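You operate a simulated robot arm through the tools that you are given. There is no shell and no other tool.

You are at the controls of a simulated robot arm. One attempt, no reset.

JOB
Raise crane 5's boom and cast off the teal ship.
Fine: the red lever works the boom; both of the ship's latches come up; then slide the ship out to the white frame; its containers stay aboard; leave the other controls.

Only the result counts: the job must be done as asked and must still hold three seconds after the hand-in. Knocking over, shifting, dropping, spilling or breaking anything else fails it.

ROBOT AND FRAMES
A 7-joint arm with a two-finger parallel gripper, fixed in place. Base frame: the origin is at the foot of the arm, x ahead of it, y to its left, z up. Readings come in mm, rad, newtons and seconds.
Its first joint turns from -2.304 to 2.304 rad. Payload 3.91 kg.
The tool frame sits at the grasp point between the pads (the TCP): z along the fingers, y along the line on which they close. The tips reach 30 mm beyond it. Largest opening 110 mm; finger width 20, thickness 10; the body of the gripper, 48 by 112 mm, starts 55 mm behind the TCP.
Orientation is told as [roll, pitch, yaw] about the base's x, y, z axes, in that order, counted from this pose: with the fingers straight down and closing along the base's y, the tool's x points along the base's -x, its y along +y and its z along -z.

CONTROLS
- The arm moves only by the tool drive_tool. Its argument "targets" is a list that holds one entry, the list of rows, each a list of 7 numbers: the shift along the tool's x, y, z in mm, then the turn, a rotation vector about the tool's x, y, z in rad, then the finger opening in mm, from 0 to 110. In form: [[[tx, ty, tz, wx, wy, wz, claw], ...]]. A call has 1 to 20 rows; each row shifts and turns the commanded pose from where the row before left it, along the tool's axes as they then stand. Rows are played at 5 a second. More than 50 mm and 0.15 rad between two rows, or a gripper value outside its range, and nothing of the call is played. A pose out of reach is approached as far as the arm can. The call stops where the force on the tool passes 40 N (or 10 N more than at its start, if that is more) or the arm is blocked; 0.2 s more then pass. Each finger travels about 108 mm/s and halts on what it meets, pressing with about 27 N; the grip force reading is that of the motor and also rises with nothing between the fingers. The clock runs only during rows and for 0.2 s after the last one: add rows that do not move to give the fingers time. The reply holds the time, the measured pose of the TCP, the force on the tool along the base axes, the opening and the grip force, in the units named above and with some noise, with the torque about the TCP (base axes, N m) and any sound that the robot's microphone picked up.
- Cameras (640 x 400 px; columns grow to the right, rows downward): "scene" is fixed at [48.4, 649.7, 1383.2]; the picture's right is [-0.23, -0.97, 0.00], its down [-0.58, 0.14, -0.81] and it looks along [0.78, -0.19, -0.59] (base axes); focal length 309 px, centre (320, 200). "wrist" rides on the gripper at [72, 17, -103] in the tool frame; the picture's right is [-0.23, 0.97, 0.00], its down [-0.76, -0.18, -0.62] and it looks along [-0.61, -0.14, 0.78] (tool axes); focal length 222 px, centre (320, 200). There is no depth. A picture from a camera that has moved, and an enlarged one, comes with that camera's place and axes in the base frame and with its lens.
- grab_frame(camera): a new picture of that camera. No time passes.
- enlarge(camera, box): a new picture of the part [left, top, right, bottom] of that camera's present view, enlarged. No time passes.
- hand_in(): hands the job in; it is judged then, once.

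Places have to be worked out from the pictures, the camera data and where the tool is seen. Open the gripper and draw the arm clear of the work before you hand the job in, unless the task says otherwise.

The tools are called after "Request:" as a command line: name --argument value ..., lists and objects as JSON in quotes. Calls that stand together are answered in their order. drive_tool: Moves the arm, as the interface text tells. Its arguments: {"type":"object","properties":{"targets":{"type":"array","items":{"type":"array","items":{"type":"array","items":{"type":"number"}}}}},"required":["targets"]} The other tools are called the same way: grab_frame (camera) takes a picture; enlarge (camera, box) takes an enlarged picture of a part of a camera's view; hand_in () hands the job in.

At the start:

```text
time_s: 0.0
position: [428.3, 576.3, 1139.7]
tool_rot: [0.001, -0.001, -0.001]
ft_force: [-0.5, 0.3, -0.5]
wrist_torque: [0.01, -0.02, 0.0]
grip_width: 110.2
grip_force: 0.0
```

scene: 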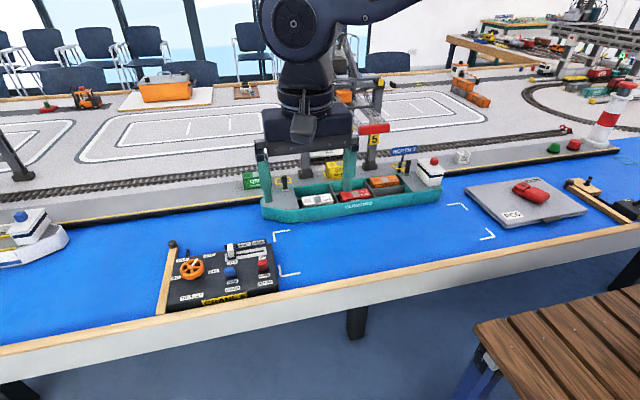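
wrist: 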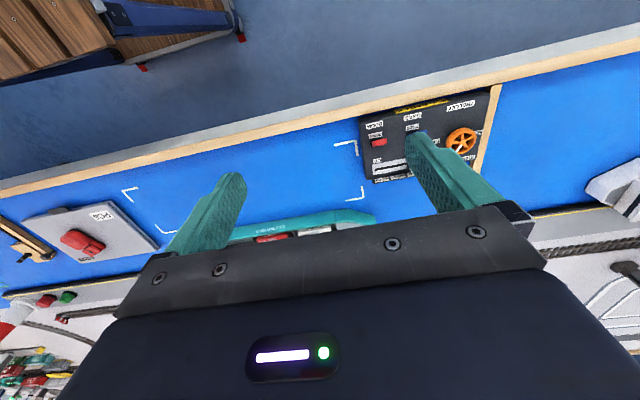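

I start by looking closer at the control panel, the ship and the crane in the scene view.

Request:
enlarge --camera "scene" --box '[150, 220, 310, 320]'

Request:
enlarge --camera "scene" --box '[230, 110, 470, 260]'

Request:
enlarge --camera "wrist" --box '[340, 70, 520, 200]'

```text
4.00 times, centred on (230, 270) of scene
camera zoom: at [48.4, 649.7, 1383.2], right [-0.23, -0.97, 0.0], down [-0.58, 0.14, -0.81], along [0.78, -0.19, -0.59], focal length 1238 px, centre (680, -80)
```

zoom: 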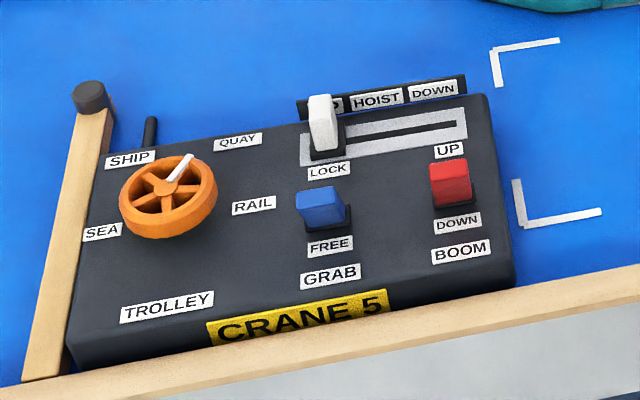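

```text
2.67 times, centred on (350, 185) of scene
camera zoom: at [48.4, 649.7, 1383.2], right [-0.23, -0.97, 0.0], down [-0.58, 0.14, -0.81], along [0.78, -0.19, -0.59], focal length 825 px, centre (240, 240)
```

zoom: 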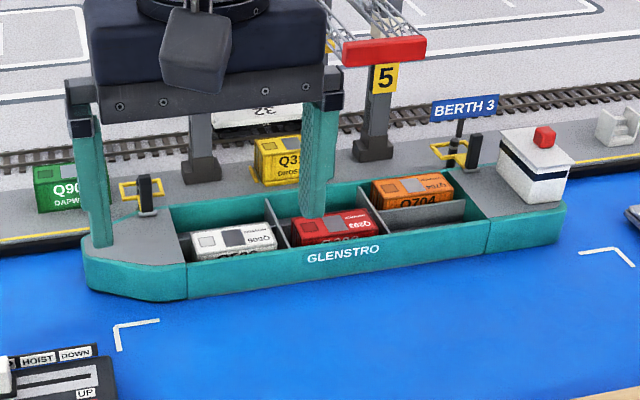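

```text
3.08 times, centred on (430, 135) of wrist
camera zoom: at [356.4, 592.9, 1242.4], right [0.23, 0.97, 0.0], down [0.76, -0.18, 0.62], along [0.61, -0.14, -0.78], focal length 684 px, centre (-18, 400)
```

zoom: 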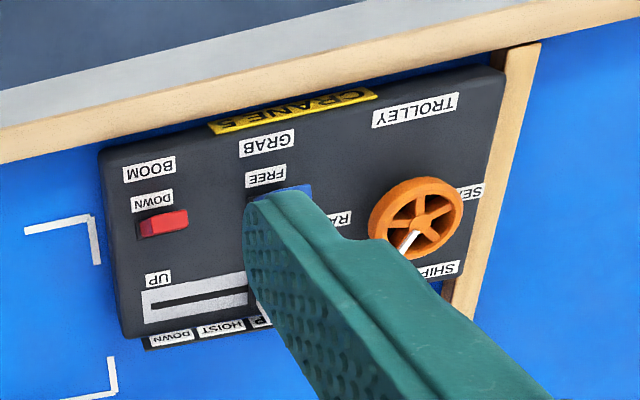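

Triangulating the red lever from both views gives roughly (562, 665, 828), and the water sits near z≈776. I move the gripper nearer to the panel, still well above it, for a closer look.

Request:
drive_tool --targets '[[[-10, 13, 36, 0, 0, 0, 110], [-10, 13, 36, 0, 0, 0, 110], [-10, 13, 36, 0, 0, 0, 110], [-10, 13, 36, 0, 0, 0, 110], [0, 0, 0, 0, 0, 0, 110]]]'

Request:
grab_frame --camera "wrist"

Request:
grab_frame --camera "scene"

```text
time_s: 1.2
position: [470.1, 630.5, 996.0]
tool_rot: [0.0, 0.0, 0.001]
ft_force: [-1.0, 0.7, 0.6]
wrist_torque: [0.0, 0.02, -0.01]
grip_width: 110.3
grip_force: 0.1
```

```text
taken
camera wrist: at [396.9, 646.6, 1099.3], right [0.23, 0.97, 0.0], down [0.76, -0.18, 0.62], along [0.61, -0.14, -0.78], focal length 222 px, centre (320, 200)
```

wrist: 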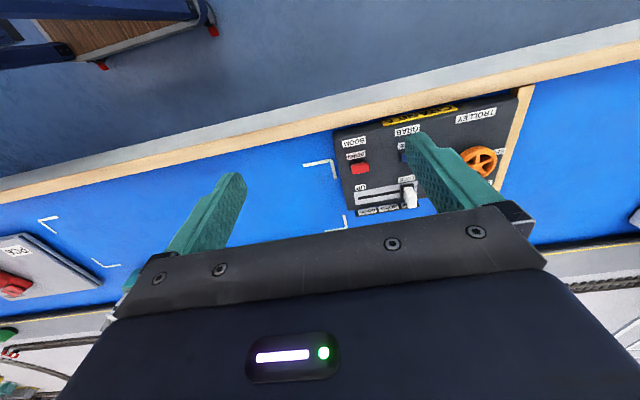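

```text
taken
```

scene: 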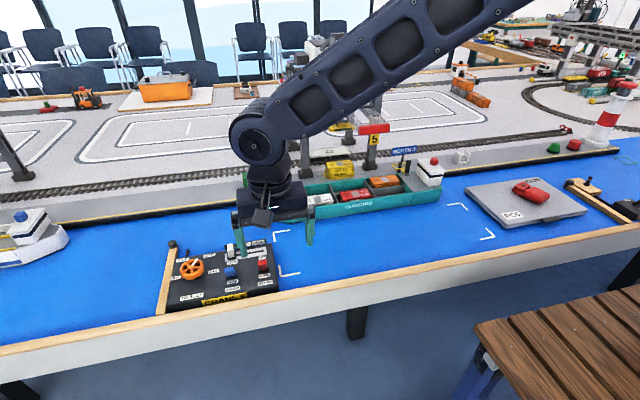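

The panel is now in both views. I enlarge both to see how the red lever is standing.

Request:
enlarge --camera "wrist" --box '[320, 100, 440, 220]'

Request:
enlarge --camera "scene" --box '[220, 235, 300, 300]'

Request:
enlarge --camera "scene" --box '[330, 110, 470, 215]'

```text
3.33 times, centred on (380, 160) of wrist
camera zoom: at [396.9, 646.6, 1099.3], right [0.23, 0.97, 0.0], down [0.76, -0.18, 0.62], along [0.61, -0.14, -0.78], focal length 740 px, centre (120, 333)
```

zoom: 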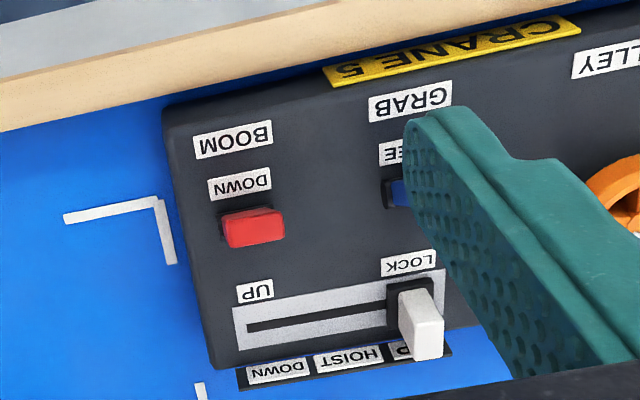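

```text
6.15 times, centred on (260, 268) of scene
camera zoom: at [48.4, 649.7, 1383.2], right [-0.23, -0.97, 0.0], down [-0.58, 0.14, -0.81], along [0.78, -0.19, -0.59], focal length 1904 px, centre (689, -215)
```

zoom: 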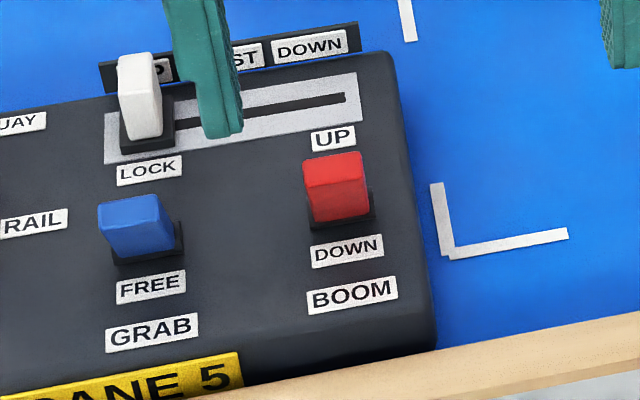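

```text
3.81 times, centred on (400, 162) of scene
camera zoom: at [48.4, 649.7, 1383.2], right [-0.23, -0.97, 0.0], down [-0.58, 0.14, -0.81], along [0.78, -0.19, -0.59], focal length 1179 px, centre (15, 343)
```

zoom: 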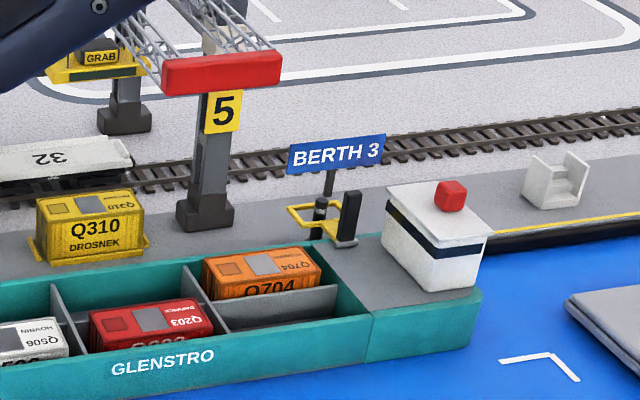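

The red lever leans toward DOWN: its top is near (553, 664, 847) and its pivot near (592, 664, 790), on a panel top at about z≈792. I close the fingers and bring them down on the near side of the lever, ready to push it toward UP (+x).

Request:
drive_tool --targets '[[[-18, 17, 0, 0, 0, 0, 60], [-18, 17, 0, 0, 0, 0, 0], [0, 0, 0, 0, 0, 0, 0], [0, 0, 35, 0, 0, 0, 0], [0, 0, 35, 0, 0, 0, 0], [0, 0, 35, 0, 0, 0, 0], [0, 0, 20, 0, 0, 0, 0], [0, 0, 0, 0, 0, 0, 0]]]'

Request:
grab_frame --camera "wrist"

Request:
enlarge --camera "scene" --box '[200, 215, 320, 305]'

```text
time_s: 3.0
position: [505.5, 662.4, 870.8]
tool_rot: [-0.001, -0.001, -0.001]
ft_force: [-0.5, 0.3, 0.3]
wrist_torque: [-0.04, -0.02, 0.01]
grip_width: 0.1
grip_force: 26.8
```

```text
taken
camera wrist: at [432.9, 678.7, 974.1], right [0.23, 0.97, 0.0], down [0.76, -0.18, 0.62], along [0.61, -0.14, -0.78], focal length 222 px, centre (320, 200)
```

wrist: 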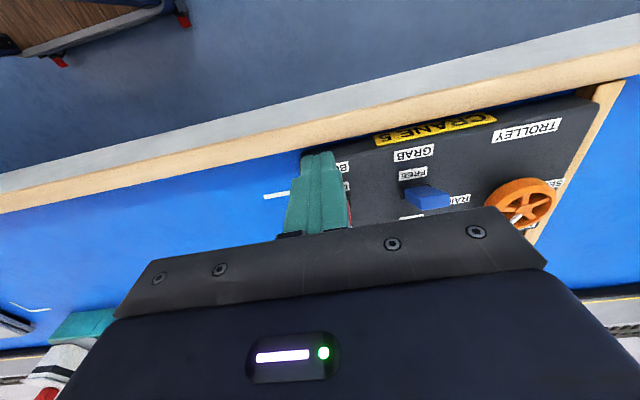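

```text
4.44 times, centred on (260, 260) of scene
camera zoom: at [48.4, 649.7, 1383.2], right [-0.23, -0.97, 0.0], down [-0.58, 0.14, -0.81], along [0.78, -0.19, -0.59], focal length 1375 px, centre (587, -67)
```

zoom: 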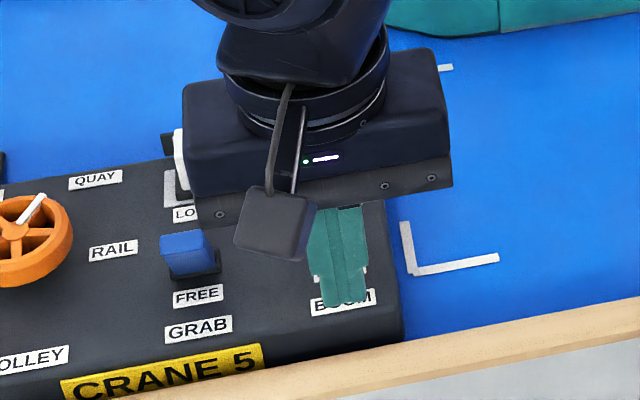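

The closed fingers are just on the near side of the lever with tips at z≈841. I lower 15 mm and push toward +x in small steps.

Request:
drive_tool --targets '[[[0, 0, 15, 0, 0, 0, 0], [-10, 0, 0, 0, 0, 0, 0], [-10, 0, 0, 0, 0, 0, 0], [-8, 0, 0, 0, 0, 0, 0], [-8, 0, 0, 0, 0, 0, 0], [-8, 0, 0, 0, 0, 0, 0], [-8, 0, 0, 0, 0, 0, 0], [-8, 0, 0, 0, 0, 0, 0], [0, 0, 0, 0, 0, 0, 0]]]'

Request:
enlarge --camera "scene" --box '[200, 215, 320, 305]'

```text
time_s: 4.4
position: [549.1, 663.7, 859.5]
tool_rot: [0.003, -0.002, 0.001]
ft_force: [-5.0, -9.2, 15.3]
wrist_torque: [-0.05, -0.13, -0.05]
grip_width: 0.1
grip_force: 27.1
stopped in row 7: the force on the tool passed its limit at 46 N (the readings are from after the stop); the commanded pose is now the measured one
```

```text
4.44 times, centred on (260, 260) of scene
camera zoom: at [48.4, 649.7, 1383.2], right [-0.23, -0.97, 0.0], down [-0.58, 0.14, -0.81], along [0.78, -0.19, -0.59], focal length 1375 px, centre (587, -67)
```

zoom: 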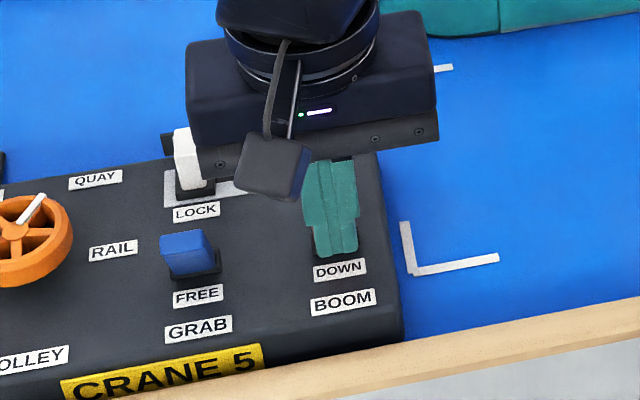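

The push stopped on force with an upward component, so the tip may be riding on the lever rather than pushing its side. I check the wrist view before going on.

Request:
grab_frame --camera "wrist"

Request:
enlarge --camera "wrist" --box '[270, 120, 390, 220]'

Request:
enlarge --camera "scene" --box '[245, 240, 285, 275]'

```text
taken
camera wrist: at [475.1, 679.1, 962.3], right [0.23, 0.97, 0.0], down [0.76, -0.18, 0.62], along [0.61, -0.14, -0.78], focal length 222 px, centre (320, 200)
```

wrist: 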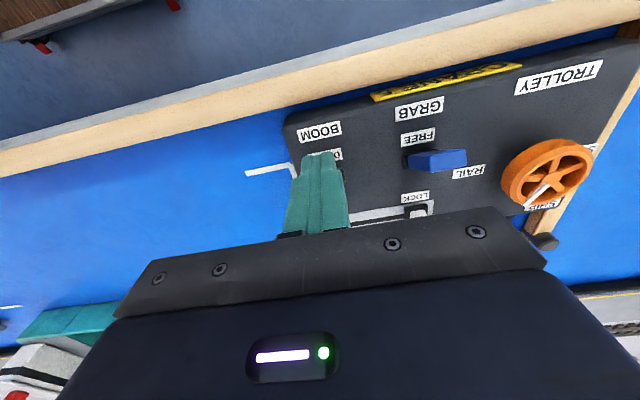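

```text
4.00 times, centred on (330, 170) of wrist
camera zoom: at [475.1, 679.1, 962.3], right [0.23, 0.97, 0.0], down [0.76, -0.18, 0.62], along [0.61, -0.14, -0.78], focal length 888 px, centre (280, 320)
```

zoom: 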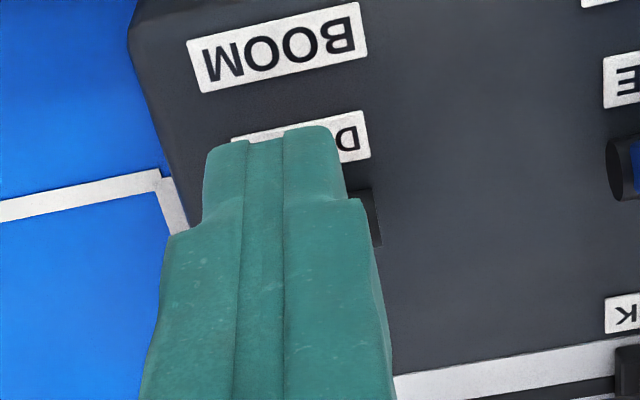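

```text
11.43 times, centred on (265, 258) of scene
camera zoom: at [48.4, 649.7, 1383.2], right [-0.23, -0.97, 0.0], down [-0.58, 0.14, -0.81], along [0.78, -0.19, -0.59], focal length 3536 px, centre (949, -457)
```

zoom: 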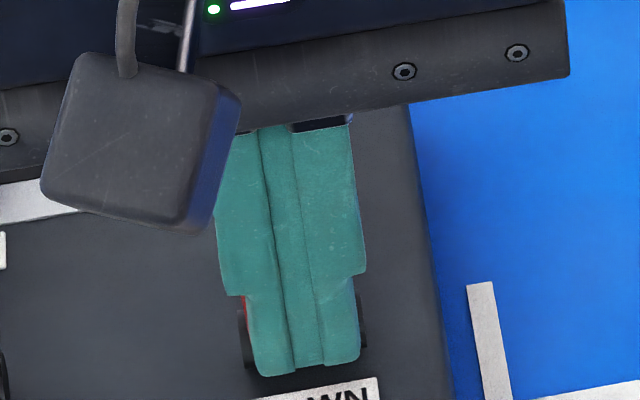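

The lever top is evidently nearer z≈828, so the tip landed on its top face. I back off, lower the tips to about z≈806 and push again more gently.

Request:
drive_tool --targets '[[[15, 0, -2, 0, 0, 0, 0], [17, 0, 0, 0, 0, 0, 0], [0, 0, 13, 0, 0, 0, 0], [0, 0, 12, 0, 0, 0, 0], [0, 0, 0, 0, 0, 0, 0]]]'

Request:
enlarge --camera "scene" --box '[235, 235, 295, 285]'

Request:
enlarge --camera "wrist" --box '[270, 120, 390, 220]'

```text
time_s: 5.6
position: [516.3, 663.8, 835.3]
tool_rot: [0.002, -0.001, 0.0]
ft_force: [-0.9, 0.3, 0.2]
wrist_torque: [0.0, 0.02, 0.02]
grip_width: 0.0
grip_force: 26.7
```

```text
8.00 times, centred on (265, 260) of scene
camera zoom: at [48.4, 649.7, 1383.2], right [-0.23, -0.97, 0.0], down [-0.58, 0.14, -0.81], along [0.78, -0.19, -0.59], focal length 2475 px, centre (760, -280)
```

zoom: 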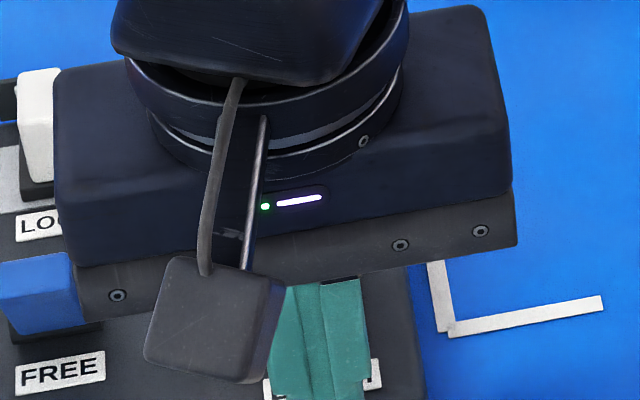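

```text
4.00 times, centred on (330, 170) of wrist
camera zoom: at [443.4, 679.6, 937.5], right [0.23, 0.97, 0.0], down [0.76, -0.18, 0.62], along [0.61, -0.14, -0.78], focal length 888 px, centre (280, 320)
```

zoom: 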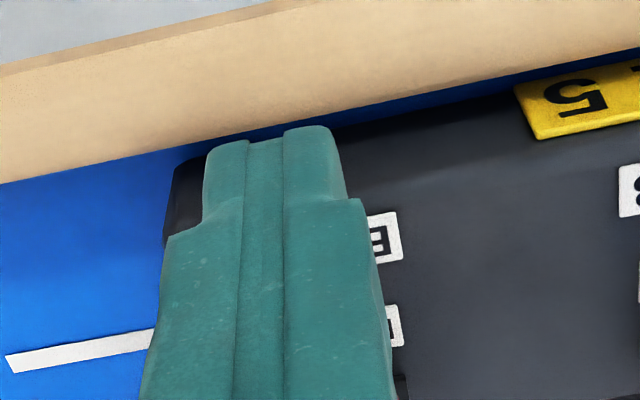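

The tips are now at z≈805, clear of the rail and in free air. I push slowly toward +x.

Request:
drive_tool --targets '[[[-8, 0, 0, 0, 0, 0, 0], [-8, 0, 0, 0, 0, 0, 0], [-5, 0, 0, 0, 0, 0, 0], [-5, 0, 0, 0, 0, 0, 0], [-5, 0, 0, 0, 0, 0, 0], [-5, 0, 0, 0, 0, 0, 0], [-5, 0, 0, 0, 0, 0, 0], [-5, 0, 0, 0, 0, 0, 0], [-5, 0, 0, 0, 0, 0, 0], [-5, 0, 0, 0, 0, 0, 0], [-5, 0, 0, 0, 0, 0, 0], [0, 0, 0, 0, 0, 0, 0]]]'

Request:
enlarge --camera "scene" --box '[225, 225, 305, 285]'

Request:
grab_frame --camera "scene"

```text
time_s: 7.8
position: [564.0, 664.8, 838.9]
tool_rot: [0.003, 0.003, 0.004]
ft_force: [-6.0, -4.2, 10.0]
wrist_torque: [-0.15, 0.09, -0.03]
grip_width: 0.0
grip_force: 27.0
stopped in row 10: the force on the tool passed its limit at 46 N (the readings are from after the stop); the commanded pose is now the measured one
```

```text
6.67 times, centred on (265, 255) of scene
camera zoom: at [48.4, 649.7, 1383.2], right [-0.23, -0.97, 0.0], down [-0.58, 0.14, -0.81], along [0.78, -0.19, -0.59], focal length 2062 px, centre (687, -167)
```

zoom: 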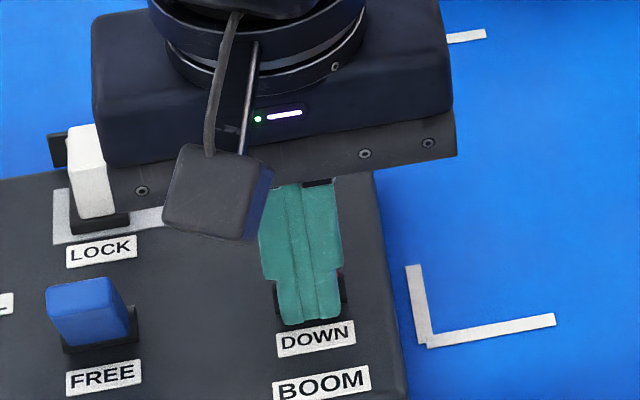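

```text
taken
```

scene: 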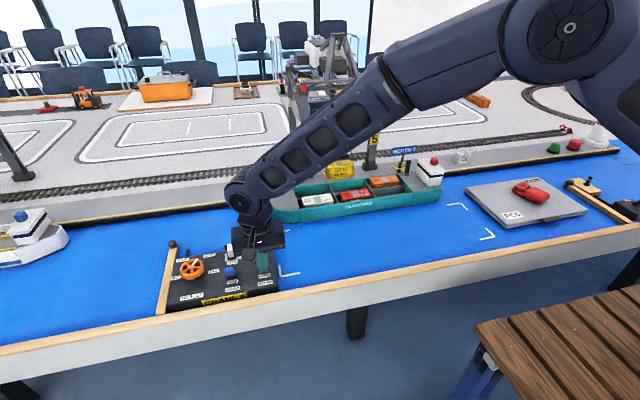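

Again a stop on force, but the crane looks different: I check whether the boom has moved.

Request:
enlarge --camera "scene" --box '[270, 20, 430, 180]'

Request:
enlarge --camera "scene" --box '[250, 245, 280, 270]'

```text
2.50 times, centred on (350, 100) of scene
camera zoom: at [48.4, 649.7, 1383.2], right [-0.23, -0.97, 0.0], down [-0.58, 0.14, -0.81], along [0.78, -0.19, -0.59], focal length 774 px, centre (245, 450)
```

zoom: 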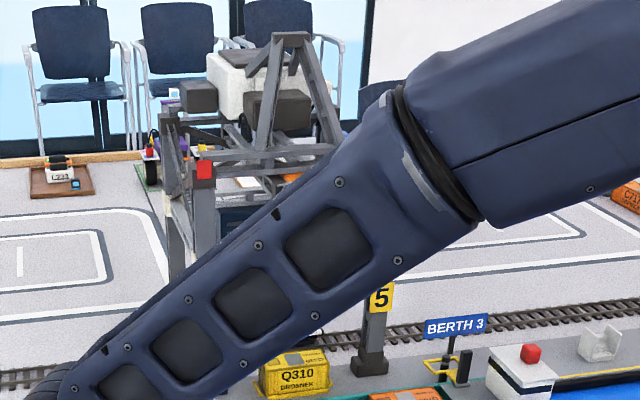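

```text
16.00 times, centred on (265, 258) of scene
camera zoom: at [48.4, 649.7, 1383.2], right [-0.23, -0.97, 0.0], down [-0.58, 0.14, -0.81], along [0.78, -0.19, -0.59], focal length 4950 px, centre (1200, -720)
```

zoom: 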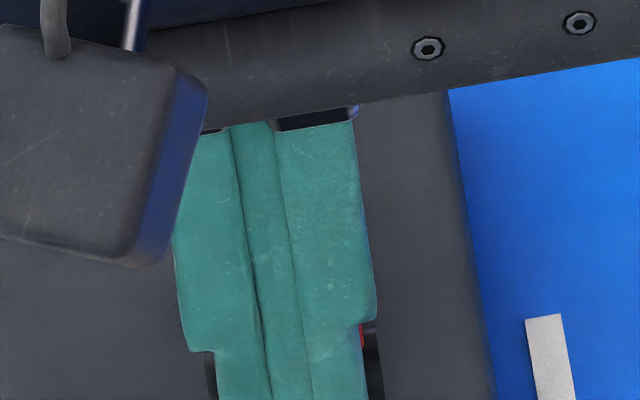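

I back away and lift so that the lever and the crane can be seen clearly.

Request:
drive_tool --targets '[[[15, 0, 0, 0, 0, 0, 0], [20, 0, 0, 0, 0, 0, 0], [10, 0, -40, 0, 0, 0, 0], [0, 0, -45, 0, 0, 0, 0], [0, 0, -45, 0, 0, 0, 0], [0, 0, 0, 0, 0, 0, 0]]]'

Request:
grab_frame --camera "scene"

Request:
enlarge --camera "scene" --box '[220, 235, 300, 300]'

Request:
enlarge --camera "wrist" --box '[300, 100, 420, 220]'

```text
time_s: 9.2
position: [520.5, 662.8, 966.2]
tool_rot: [0.001, 0.002, 0.002]
ft_force: [-0.6, -0.1, 0.0]
wrist_torque: [0.0, 0.0, -0.01]
grip_width: 0.0
grip_force: 27.2
```

```text
taken
```

scene: 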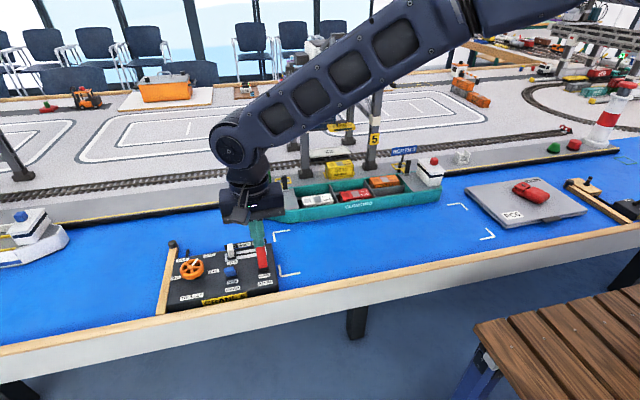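

```text
6.15 times, centred on (260, 268) of scene
camera zoom: at [48.4, 649.7, 1383.2], right [-0.23, -0.97, 0.0], down [-0.58, 0.14, -0.81], along [0.78, -0.19, -0.59], focal length 1904 px, centre (689, -215)
```

zoom: 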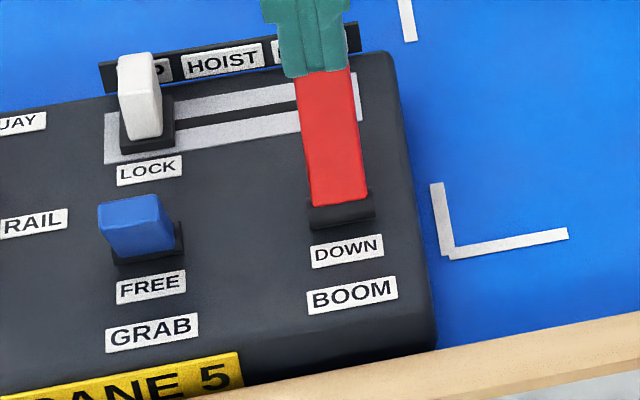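

```text
3.33 times, centred on (360, 160) of wrist
camera zoom: at [448.8, 679.6, 1069.5], right [0.23, 0.97, 0.0], down [0.76, -0.18, 0.62], along [0.6, -0.14, -0.78], focal length 740 px, centre (187, 333)
```

zoom: 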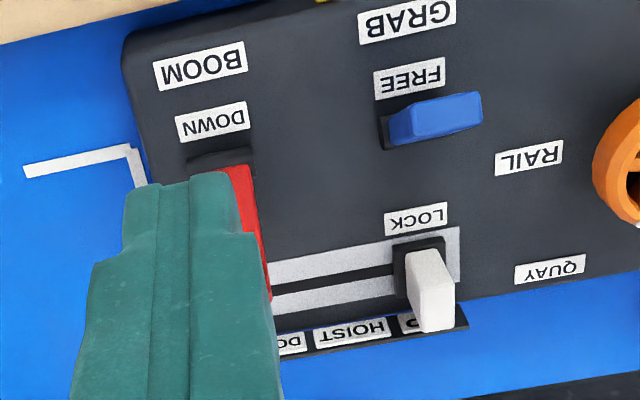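

The lever has flipped to UP. I raise the arm and swing it toward the right side so that the crane and ship are unobstructed for the scene camera.

Request:
drive_tool --targets '[[[0, 0, -45, 0, 0, 0, 20], [0, 0, -45, 0, 0, 0, 40], [0, 0, -45, 0, 0, 0, 60], [-4, -46, 0, 0, 0, 0, 60], [-4, -46, 0, 0, 0, 0, 60], [-4, -46, 0, 0, 0, 0, 60], [-4, -46, 0, 0, 0, 0, 60], [-4, -46, 0, 0, 0, 0, 60], [-4, -46, 0, 0, 0, 0, 60], [-4, -46, 0, 0, 0, 0, 60], [-4, -46, 0, 0, 0, 0, 60], [-4, -46, 0, 0, 0, 0, 60], [-4, -46, 0, 0, 0, 0, 60], [-4, -46, 0, 0, 0, 0, 60], [-4, -46, 0, 0, 0, 0, 60], [0, 0, 0, 0, 0, 0, 60]]]'

Request:
grab_frame --camera "scene"

Request:
grab_frame --camera "wrist"

```text
time_s: 12.6
position: [572.4, 110.4, 1100.2]
tool_rot: [0.002, 0.004, 0.002]
ft_force: [-0.2, 0.9, -0.4]
wrist_torque: [0.01, 0.02, 0.0]
grip_width: 60.1
grip_force: 0.1
```

```text
taken
```

scene: 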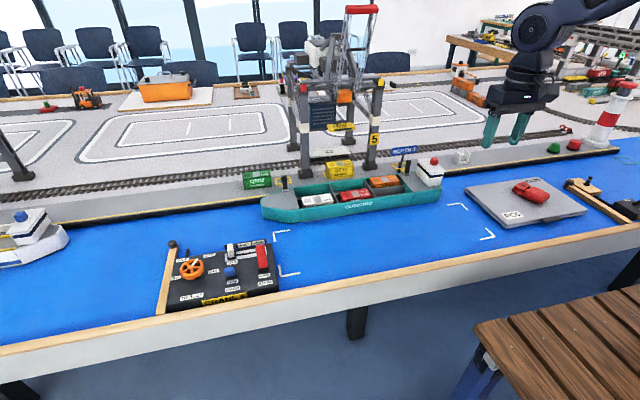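

```text
taken
camera wrist: at [499.9, 126.4, 1202.7], right [0.23, 0.97, 0.0], down [0.76, -0.18, 0.62], along [0.6, -0.14, -0.78], focal length 222 px, centre (320, 200)
```

wrist: 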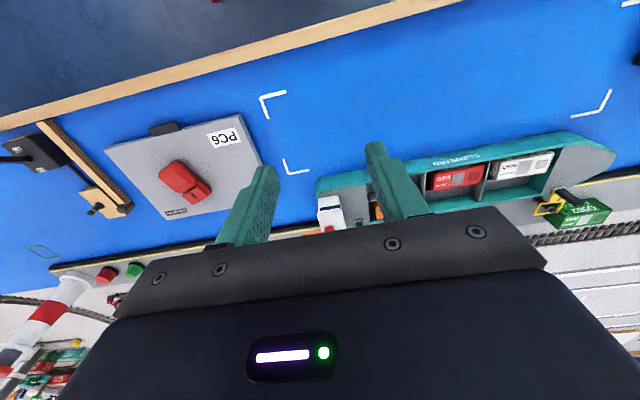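

The boom is raised (red end now high at (360, 9)). Next I look closely at both latches and the ship ends.

Request:
enlarge --camera "scene" --box '[250, 155, 330, 225]'

Request:
enlarge --camera "scene" --box '[370, 135, 450, 205]'

Request:
enlarge --camera "scene" --box '[250, 120, 460, 250]'

Request:
enlarge --camera "wrist" --box '[500, 120, 640, 260]'

```text
5.71 times, centred on (290, 190) of scene
camera zoom: at [48.4, 649.7, 1383.2], right [-0.23, -0.97, 0.0], down [-0.58, 0.14, -0.81], along [0.78, -0.19, -0.59], focal length 1768 px, centre (491, 257)
```

zoom: 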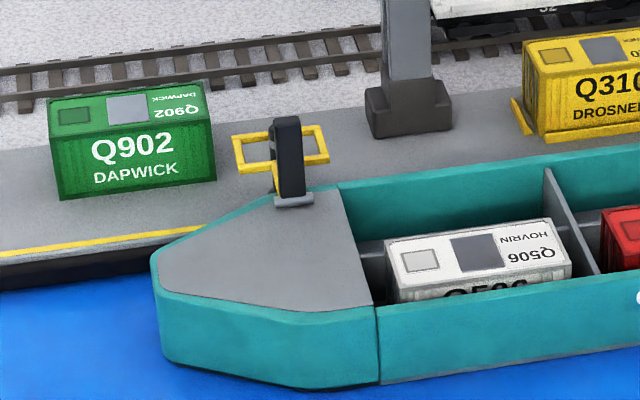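

```text
5.71 times, centred on (410, 170) of scene
camera zoom: at [48.4, 649.7, 1383.2], right [-0.23, -0.97, 0.0], down [-0.58, 0.14, -0.81], along [0.78, -0.19, -0.59], focal length 1768 px, centre (-194, 371)
```

zoom: 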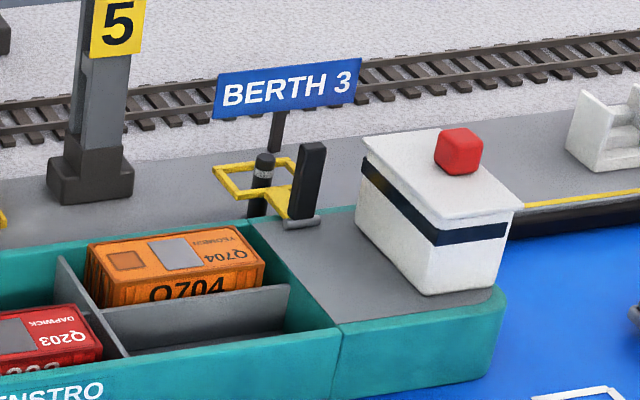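

```text
3.05 times, centred on (355, 185) of scene
camera zoom: at [48.4, 649.7, 1383.2], right [-0.23, -0.97, 0.0], down [-0.58, 0.14, -0.81], along [0.78, -0.19, -0.59], focal length 943 px, centre (213, 246)
```

zoom: 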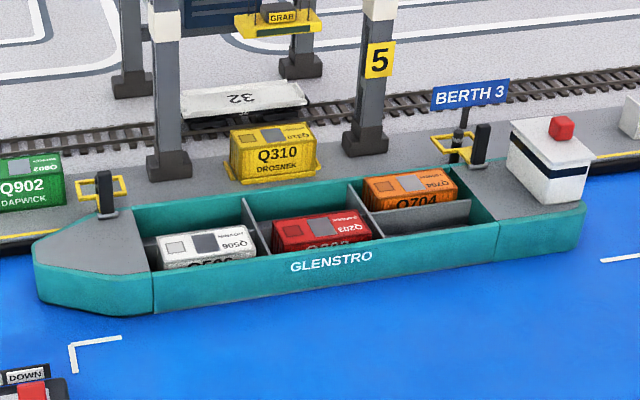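

```text
2.86 times, centred on (570, 190) of wrist
camera zoom: at [499.9, 126.4, 1202.7], right [0.23, 0.97, 0.0], down [0.76, -0.18, 0.62], along [0.6, -0.14, -0.78], focal length 635 px, centre (-394, 229)
```

zoom: 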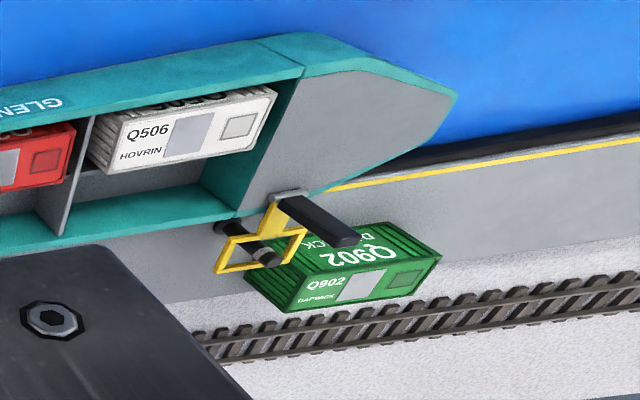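

The latches are hinged on the ship's deck edge: a black upright handle near (889, 565, 810–860) on the left and near (890, 134, 810–860) on the right, each with a yellow hoop over a quay bollard. Pulling the handles toward the ship (−x) should lift the hoops. I move the camera over the ship for a better look.

Request:
drive_tool --targets '[[[-28, 36, 8, 0, 0, 0, 110], [-28, 36, 8, 0, 0, 0, 110], [-28, 36, 8, 0, 0, 0, 110], [-28, 36, 8, 0, 0, 0, 110], [-28, 36, 8, 0, 0, 0, 110], [-28, 36, 8, 0, 0, 0, 110], [0, 0, 0, 0, 0, 0, 110]]]'

Request:
grab_frame --camera "wrist"

Request:
grab_frame --camera "scene"

```text
time_s: 14.2
position: [737.7, 327.5, 1054.4]
tool_rot: [0.001, 0.004, 0.002]
ft_force: [-0.6, -0.5, 0.0]
wrist_torque: [-0.02, -0.02, -0.02]
grip_width: 110.0
grip_force: 0.0
```

```text
taken
camera wrist: at [664.8, 343.7, 1157.3], right [0.23, 0.97, 0.0], down [0.76, -0.18, 0.62], along [0.6, -0.14, -0.78], focal length 222 px, centre (320, 200)
```

wrist: 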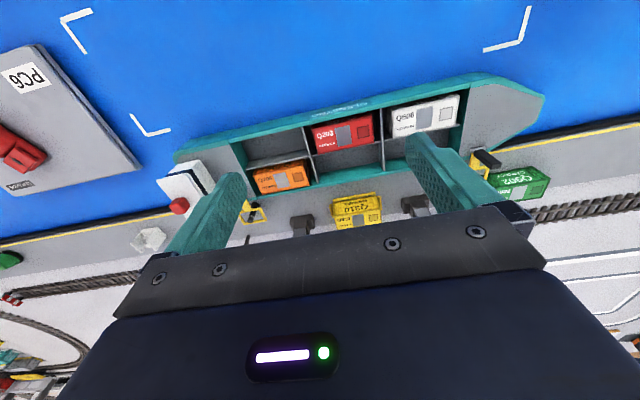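

```text
taken
```

scene: 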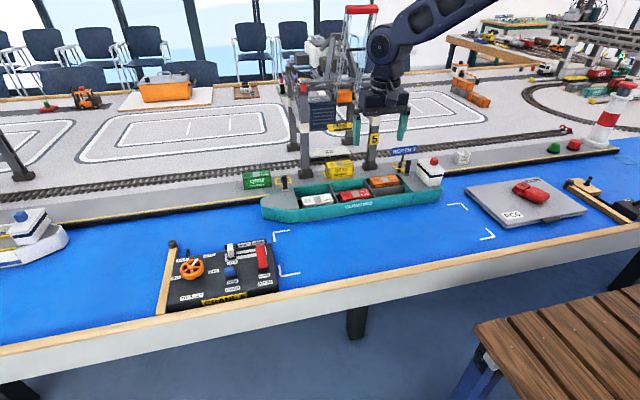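

This is a good view of the whole ship. I enlarge the wrist view in three parts.

Request:
enlarge --camera "wrist" --box '[160, 110, 330, 240]'

Request:
enlarge --camera "wrist" --box '[280, 70, 420, 200]'

Request:
enlarge --camera "wrist" --box '[400, 60, 580, 210]'

```text
3.08 times, centred on (245, 175) of wrist
camera zoom: at [664.8, 343.7, 1157.3], right [0.23, 0.97, 0.0], down [0.76, -0.18, 0.62], along [0.6, -0.14, -0.78], focal length 684 px, centre (551, 277)
```

zoom: 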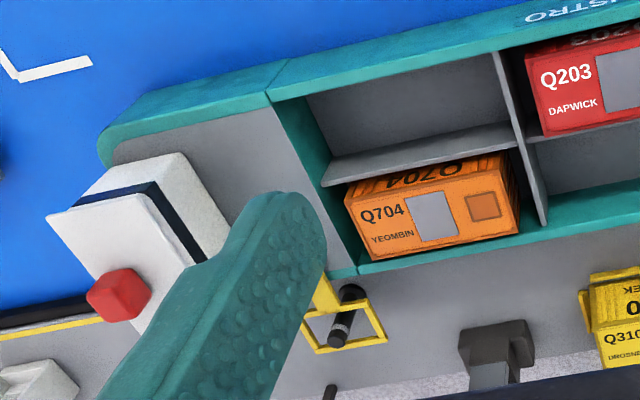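

```text
3.08 times, centred on (350, 135) of wrist
camera zoom: at [664.8, 343.7, 1157.3], right [0.23, 0.97, 0.0], down [0.76, -0.18, 0.62], along [0.6, -0.14, -0.78], focal length 684 px, centre (228, 400)
```

zoom: 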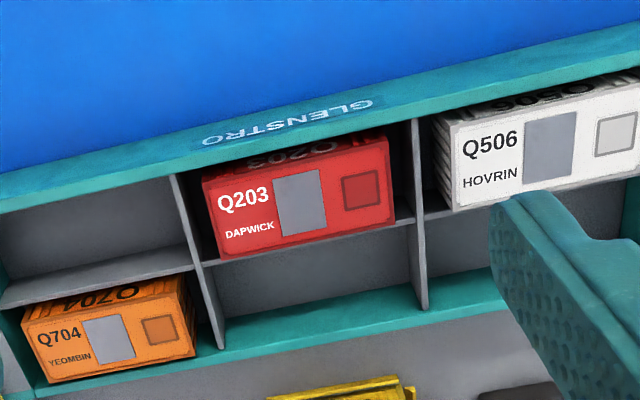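

```text
2.67 times, centred on (490, 135) of wrist
camera zoom: at [664.8, 343.7, 1157.3], right [0.23, 0.97, 0.0], down [0.76, -0.18, 0.62], along [0.6, -0.14, -0.78], focal length 592 px, centre (-133, 373)
```

zoom: 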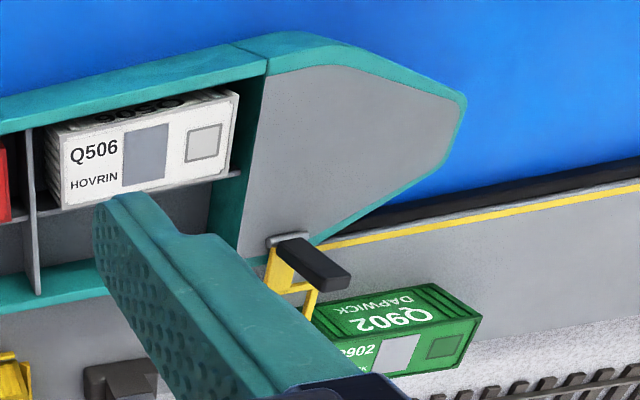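

The hold has six cells; white, red and orange containers sit in three of them, and the two far cells left and middle are empty. I'll do the right latch first: I turn the gripper by −90° yaw so that the fingers close along x, keeping clear of the wheelhouse.

Request:
drive_tool --targets '[[[0, 0, 0, 0, 0, 0.15, 110], [0, 0, 0, 0, 0, 0.15, 110], [0, 0, 0, 0, 0, 0.15, 110], [0, 0, 0, 0, 0, 0.15, 110], [0, 0, 0, 0, 0, 0.15, 110], [0, 0, 0, 0, 0, 0.15, 110], [0, 0, 0, 0, 0, 0.15, 110], [0, 0, 0, 0, 0, 0.15, 110], [0, 0, 0, 0, 0, 0.15, 110], [0, 0, 0, 0, 0, 0.15, 110], [0, 0, 0, 0, 0, 0.0708, 110], [0, 0, 0, 0, 0, 0, 110]]]'

Request:
grab_frame --camera "wrist"

```text
time_s: 16.8
position: [737.5, 328.5, 1052.4]
tool_rot: [-0.003, 0.002, -1.569]
ft_force: [0.5, -0.3, 1.2]
wrist_torque: [0.03, 0.0, 0.0]
grip_width: 110.0
grip_force: 0.0
```

```text
taken
camera wrist: at [755.4, 400.0, 1155.4], right [0.97, -0.23, 0.0], down [-0.17, -0.76, 0.62], along [-0.14, -0.61, -0.78], focal length 222 px, centre (320, 200)
```

wrist: 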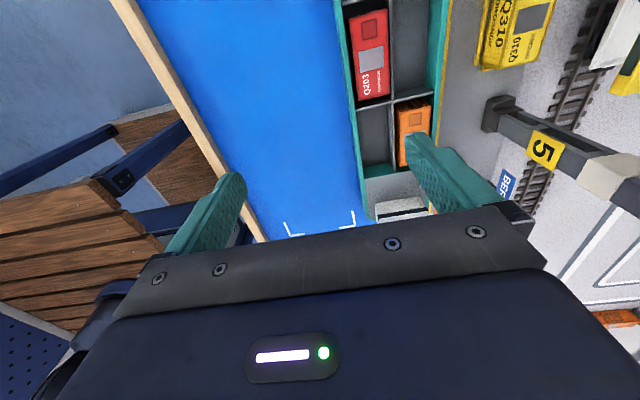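

The turn is done. I move in −y first and then out in +x to stand above the right latch at about (888, 134, 1000).

Request:
drive_tool --targets '[[[-39, 0, 0, 0, 0, 0, 110], [-39, 0, 0, 0, 0, 0, 110], [-39, 0, 0, 0, 0, 0, 110], [-39, 0, 0, 0, 0, 0, 110], [-39, 0, 0, 0, 0, 0, 110], [0, 37, 13, 0, 0, 0, 90], [0, 37, 13, 0, 0, 0, 70], [0, 37, 13, 0, 0, 0, 50], [0, 37, 13, 0, 0, 0, 50], [0, 0, 0, 0, 0, 0, 50]]]'

Request:
grab_frame --camera "wrist"

Request:
enlarge --camera "scene" --box '[360, 110, 460, 210]'

```text
time_s: 19.0
position: [888.7, 133.2, 1000.0]
tool_rot: [-0.004, 0.002, -1.568]
ft_force: [1.1, 0.4, 0.8]
wrist_torque: [0.02, -0.03, 0.0]
grip_width: 50.0
grip_force: 0.1
```

```text
taken
camera wrist: at [905.3, 205.1, 1103.4], right [0.97, -0.22, 0.0], down [-0.17, -0.76, 0.62], along [-0.14, -0.61, -0.78], focal length 222 px, centre (320, 200)
```

wrist: 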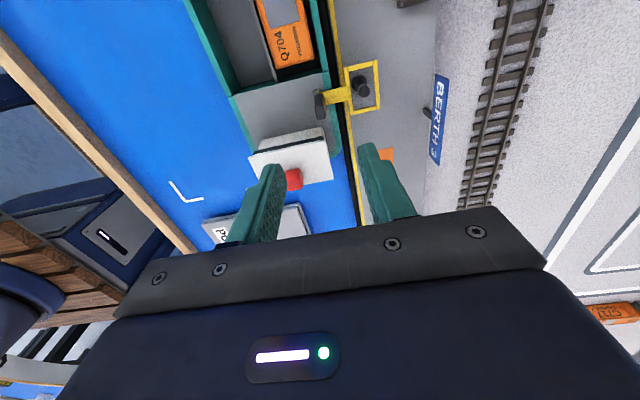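

```text
4.00 times, centred on (410, 160) of scene
camera zoom: at [48.4, 649.7, 1383.2], right [-0.23, -0.97, 0.0], down [-0.58, 0.14, -0.81], along [0.78, -0.19, -0.59], focal length 1238 px, centre (-40, 360)
```

zoom: 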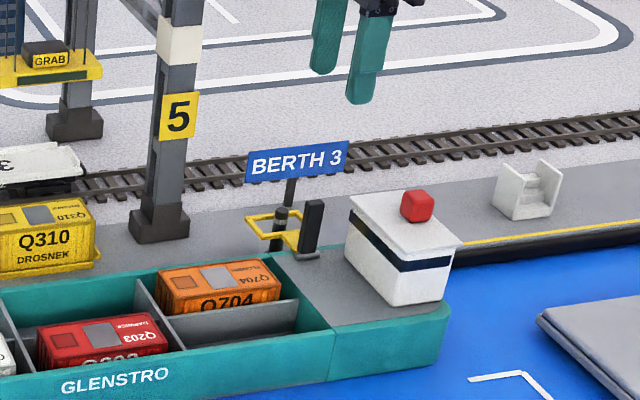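

Now I enlarge the wrist view around the right latch for exact positions.

Request:
enlarge --camera "wrist" --box '[280, 50, 420, 150]'

Request:
enlarge --camera "wrist" --box '[220, 90, 400, 220]'

```text
4.00 times, centred on (350, 100) of wrist
camera zoom: at [905.3, 205.1, 1103.4], right [0.97, -0.22, 0.0], down [-0.17, -0.76, 0.62], along [-0.14, -0.61, -0.78], focal length 888 px, centre (200, 600)
```

zoom: 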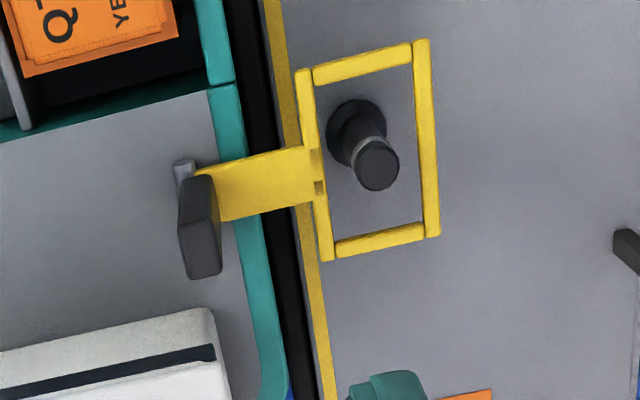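

```text
3.08 times, centred on (310, 155) of wrist
camera zoom: at [905.3, 205.1, 1103.4], right [0.97, -0.22, 0.0], down [-0.17, -0.76, 0.62], along [-0.14, -0.61, -0.78], focal length 684 px, centre (351, 338)
```

zoom: 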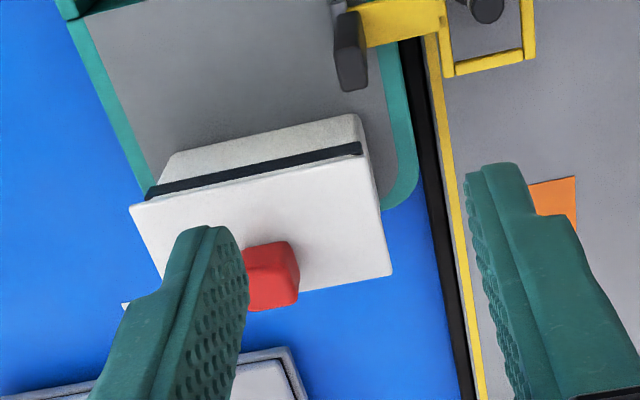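

The handle is centred near (888.5, 132.6) with its top at z≈860; the bollard is beyond x≈920 with its top at ≈842. I set the opening to 40 mm, shift so that the far finger lands just behind the handle, and descend until the tips are at ≈850.

Request:
drive_tool --targets '[[[-0.6, -8.5, 0, 0, 0, 0, 40], [0, 0, 40, 0, 0, 0, 40], [0, 0, 35, 0, 0, 0, 40], [0, 0, 25, 0, 0, 0, 40], [0, 0, 0, 0, 0, 0, 40]]]'

Request:
grab_frame --camera "wrist"

Request:
enlarge --camera "scene" --box '[370, 130, 450, 190]'

```text
time_s: 20.2
position: [877.0, 133.5, 899.7]
tool_rot: [-0.002, 0.0, -1.567]
ft_force: [-0.6, -0.1, 0.1]
wrist_torque: [0.01, 0.01, -0.02]
grip_width: 39.9
grip_force: 0.1
```

```text
taken
camera wrist: at [894.9, 205.1, 1002.0], right [0.97, -0.22, 0.0], down [-0.17, -0.76, 0.62], along [-0.14, -0.61, -0.78], focal length 222 px, centre (320, 200)
```

wrist: 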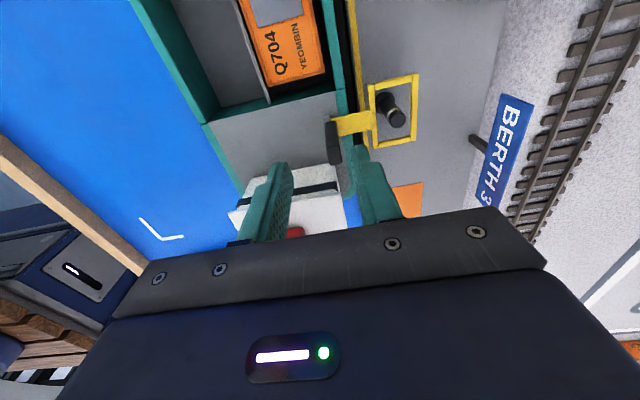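

```text
6.67 times, centred on (410, 160) of scene
camera zoom: at [48.4, 649.7, 1383.2], right [-0.23, -0.97, 0.0], down [-0.58, 0.14, -0.81], along [0.78, -0.19, -0.59], focal length 2062 px, centre (-280, 467)
```

zoom: 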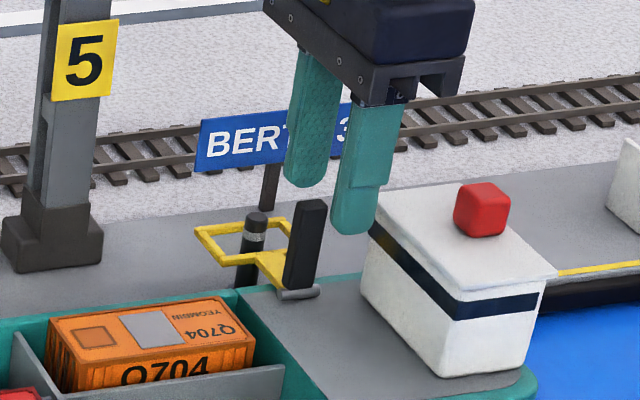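

The tips are at z≈870 above the handle. I zoom into the wrist view to check the alignment of the handle between the fingers.

Request:
enlarge --camera "wrist" --box '[250, 90, 430, 220]'

```text
3.08 times, centred on (340, 155) of wrist
camera zoom: at [894.9, 205.1, 1002.0], right [0.97, -0.22, 0.0], down [-0.17, -0.76, 0.62], along [-0.14, -0.61, -0.78], focal length 684 px, centre (258, 338)
```

zoom: 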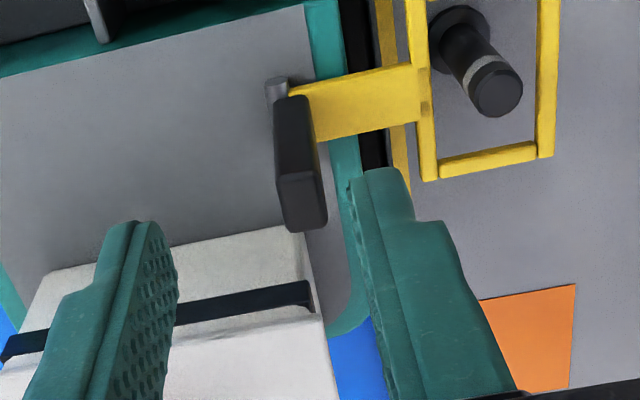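

The handle sits at x≈889, y≈132, and the bollard is well beyond at x≈936. I shift 4 mm outward and lower the tips to z≈845, the far finger going behind the handle.

Request:
drive_tool --targets '[[[0, 4, 0, 0, 0, 0, 40], [0, 0, 13, 0, 0, 0, 40], [0, 0, 12, 0, 0, 0, 40], [0, 0, 0, 0, 0, 0, 40]]]'

Request:
enlarge --camera "wrist" --box '[250, 90, 430, 220]'

Request:
enlarge --camera "scene" --box '[370, 130, 450, 190]'

```text
time_s: 21.2
position: [881.1, 134.2, 875.2]
tool_rot: [-0.003, 0.001, -1.567]
ft_force: [-1.1, -0.3, -0.3]
wrist_torque: [0.01, 0.04, 0.02]
grip_width: 40.0
grip_force: 0.1
```

```text
3.08 times, centred on (340, 155) of wrist
camera zoom: at [899.1, 205.9, 977.8], right [0.97, -0.22, 0.0], down [-0.17, -0.76, 0.62], along [-0.14, -0.61, -0.78], focal length 684 px, centre (258, 338)
```

zoom: 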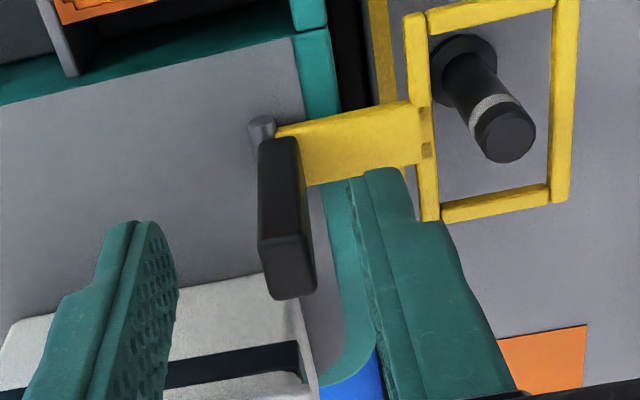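

```text
6.67 times, centred on (410, 160) of scene
camera zoom: at [48.4, 649.7, 1383.2], right [-0.23, -0.97, 0.0], down [-0.58, 0.14, -0.81], along [0.78, -0.19, -0.59], focal length 2062 px, centre (-280, 467)
```

zoom: 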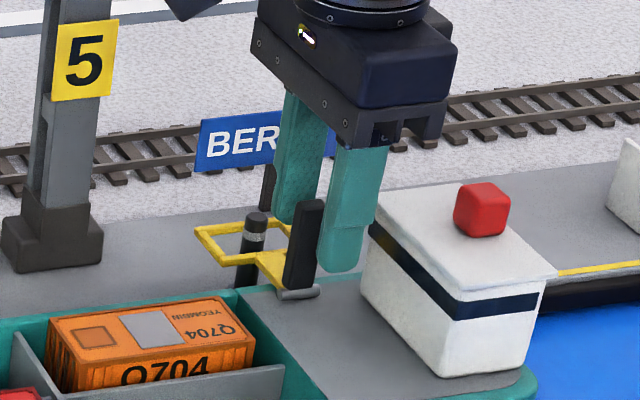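

The handle stands between the fingers. I pull toward −x along the hinge arc, first part, and watch the forces.

Request:
drive_tool --targets '[[[0, -6, 0, 0, 0, 0, 40], [0, -6, 0, 0, 0, 0, 40], [0, -6, 0, 0, 0, 0, 40], [0, -6, 2, 0, 0, 0, 40], [0, -6, 2.5, 0, 0, 0, 40], [0, 0, 0, 0, 0, 0, 40]]]'

Request:
enlarge --camera "wrist" --box '[250, 90, 430, 220]'

Request:
enlarge --camera "scene" --box '[370, 130, 450, 190]'

```text
time_s: 22.6
position: [852.5, 134.2, 869.5]
tool_rot: [-0.002, 0.002, -1.566]
ft_force: [-0.3, 0.6, 0.4]
wrist_torque: [-0.01, 0.01, 0.04]
grip_width: 40.1
grip_force: 0.2
```

```text
3.08 times, centred on (340, 155) of wrist
camera zoom: at [868.6, 205.7, 973.1], right [0.97, -0.22, 0.0], down [-0.17, -0.76, 0.62], along [-0.14, -0.61, -0.78], focal length 684 px, centre (258, 338)
```

zoom: 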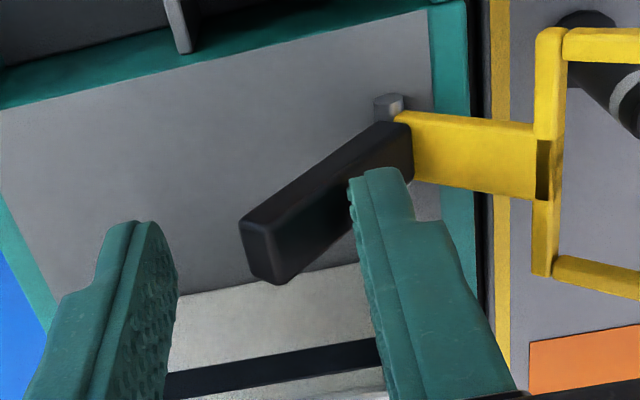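

```text
6.67 times, centred on (410, 160) of scene
camera zoom: at [48.4, 649.7, 1383.2], right [-0.23, -0.97, 0.0], down [-0.58, 0.14, -0.81], along [0.78, -0.19, -0.59], focal length 2062 px, centre (-280, 467)
```

zoom: 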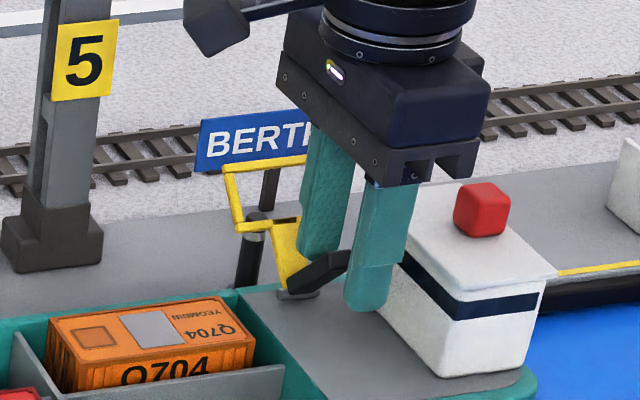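

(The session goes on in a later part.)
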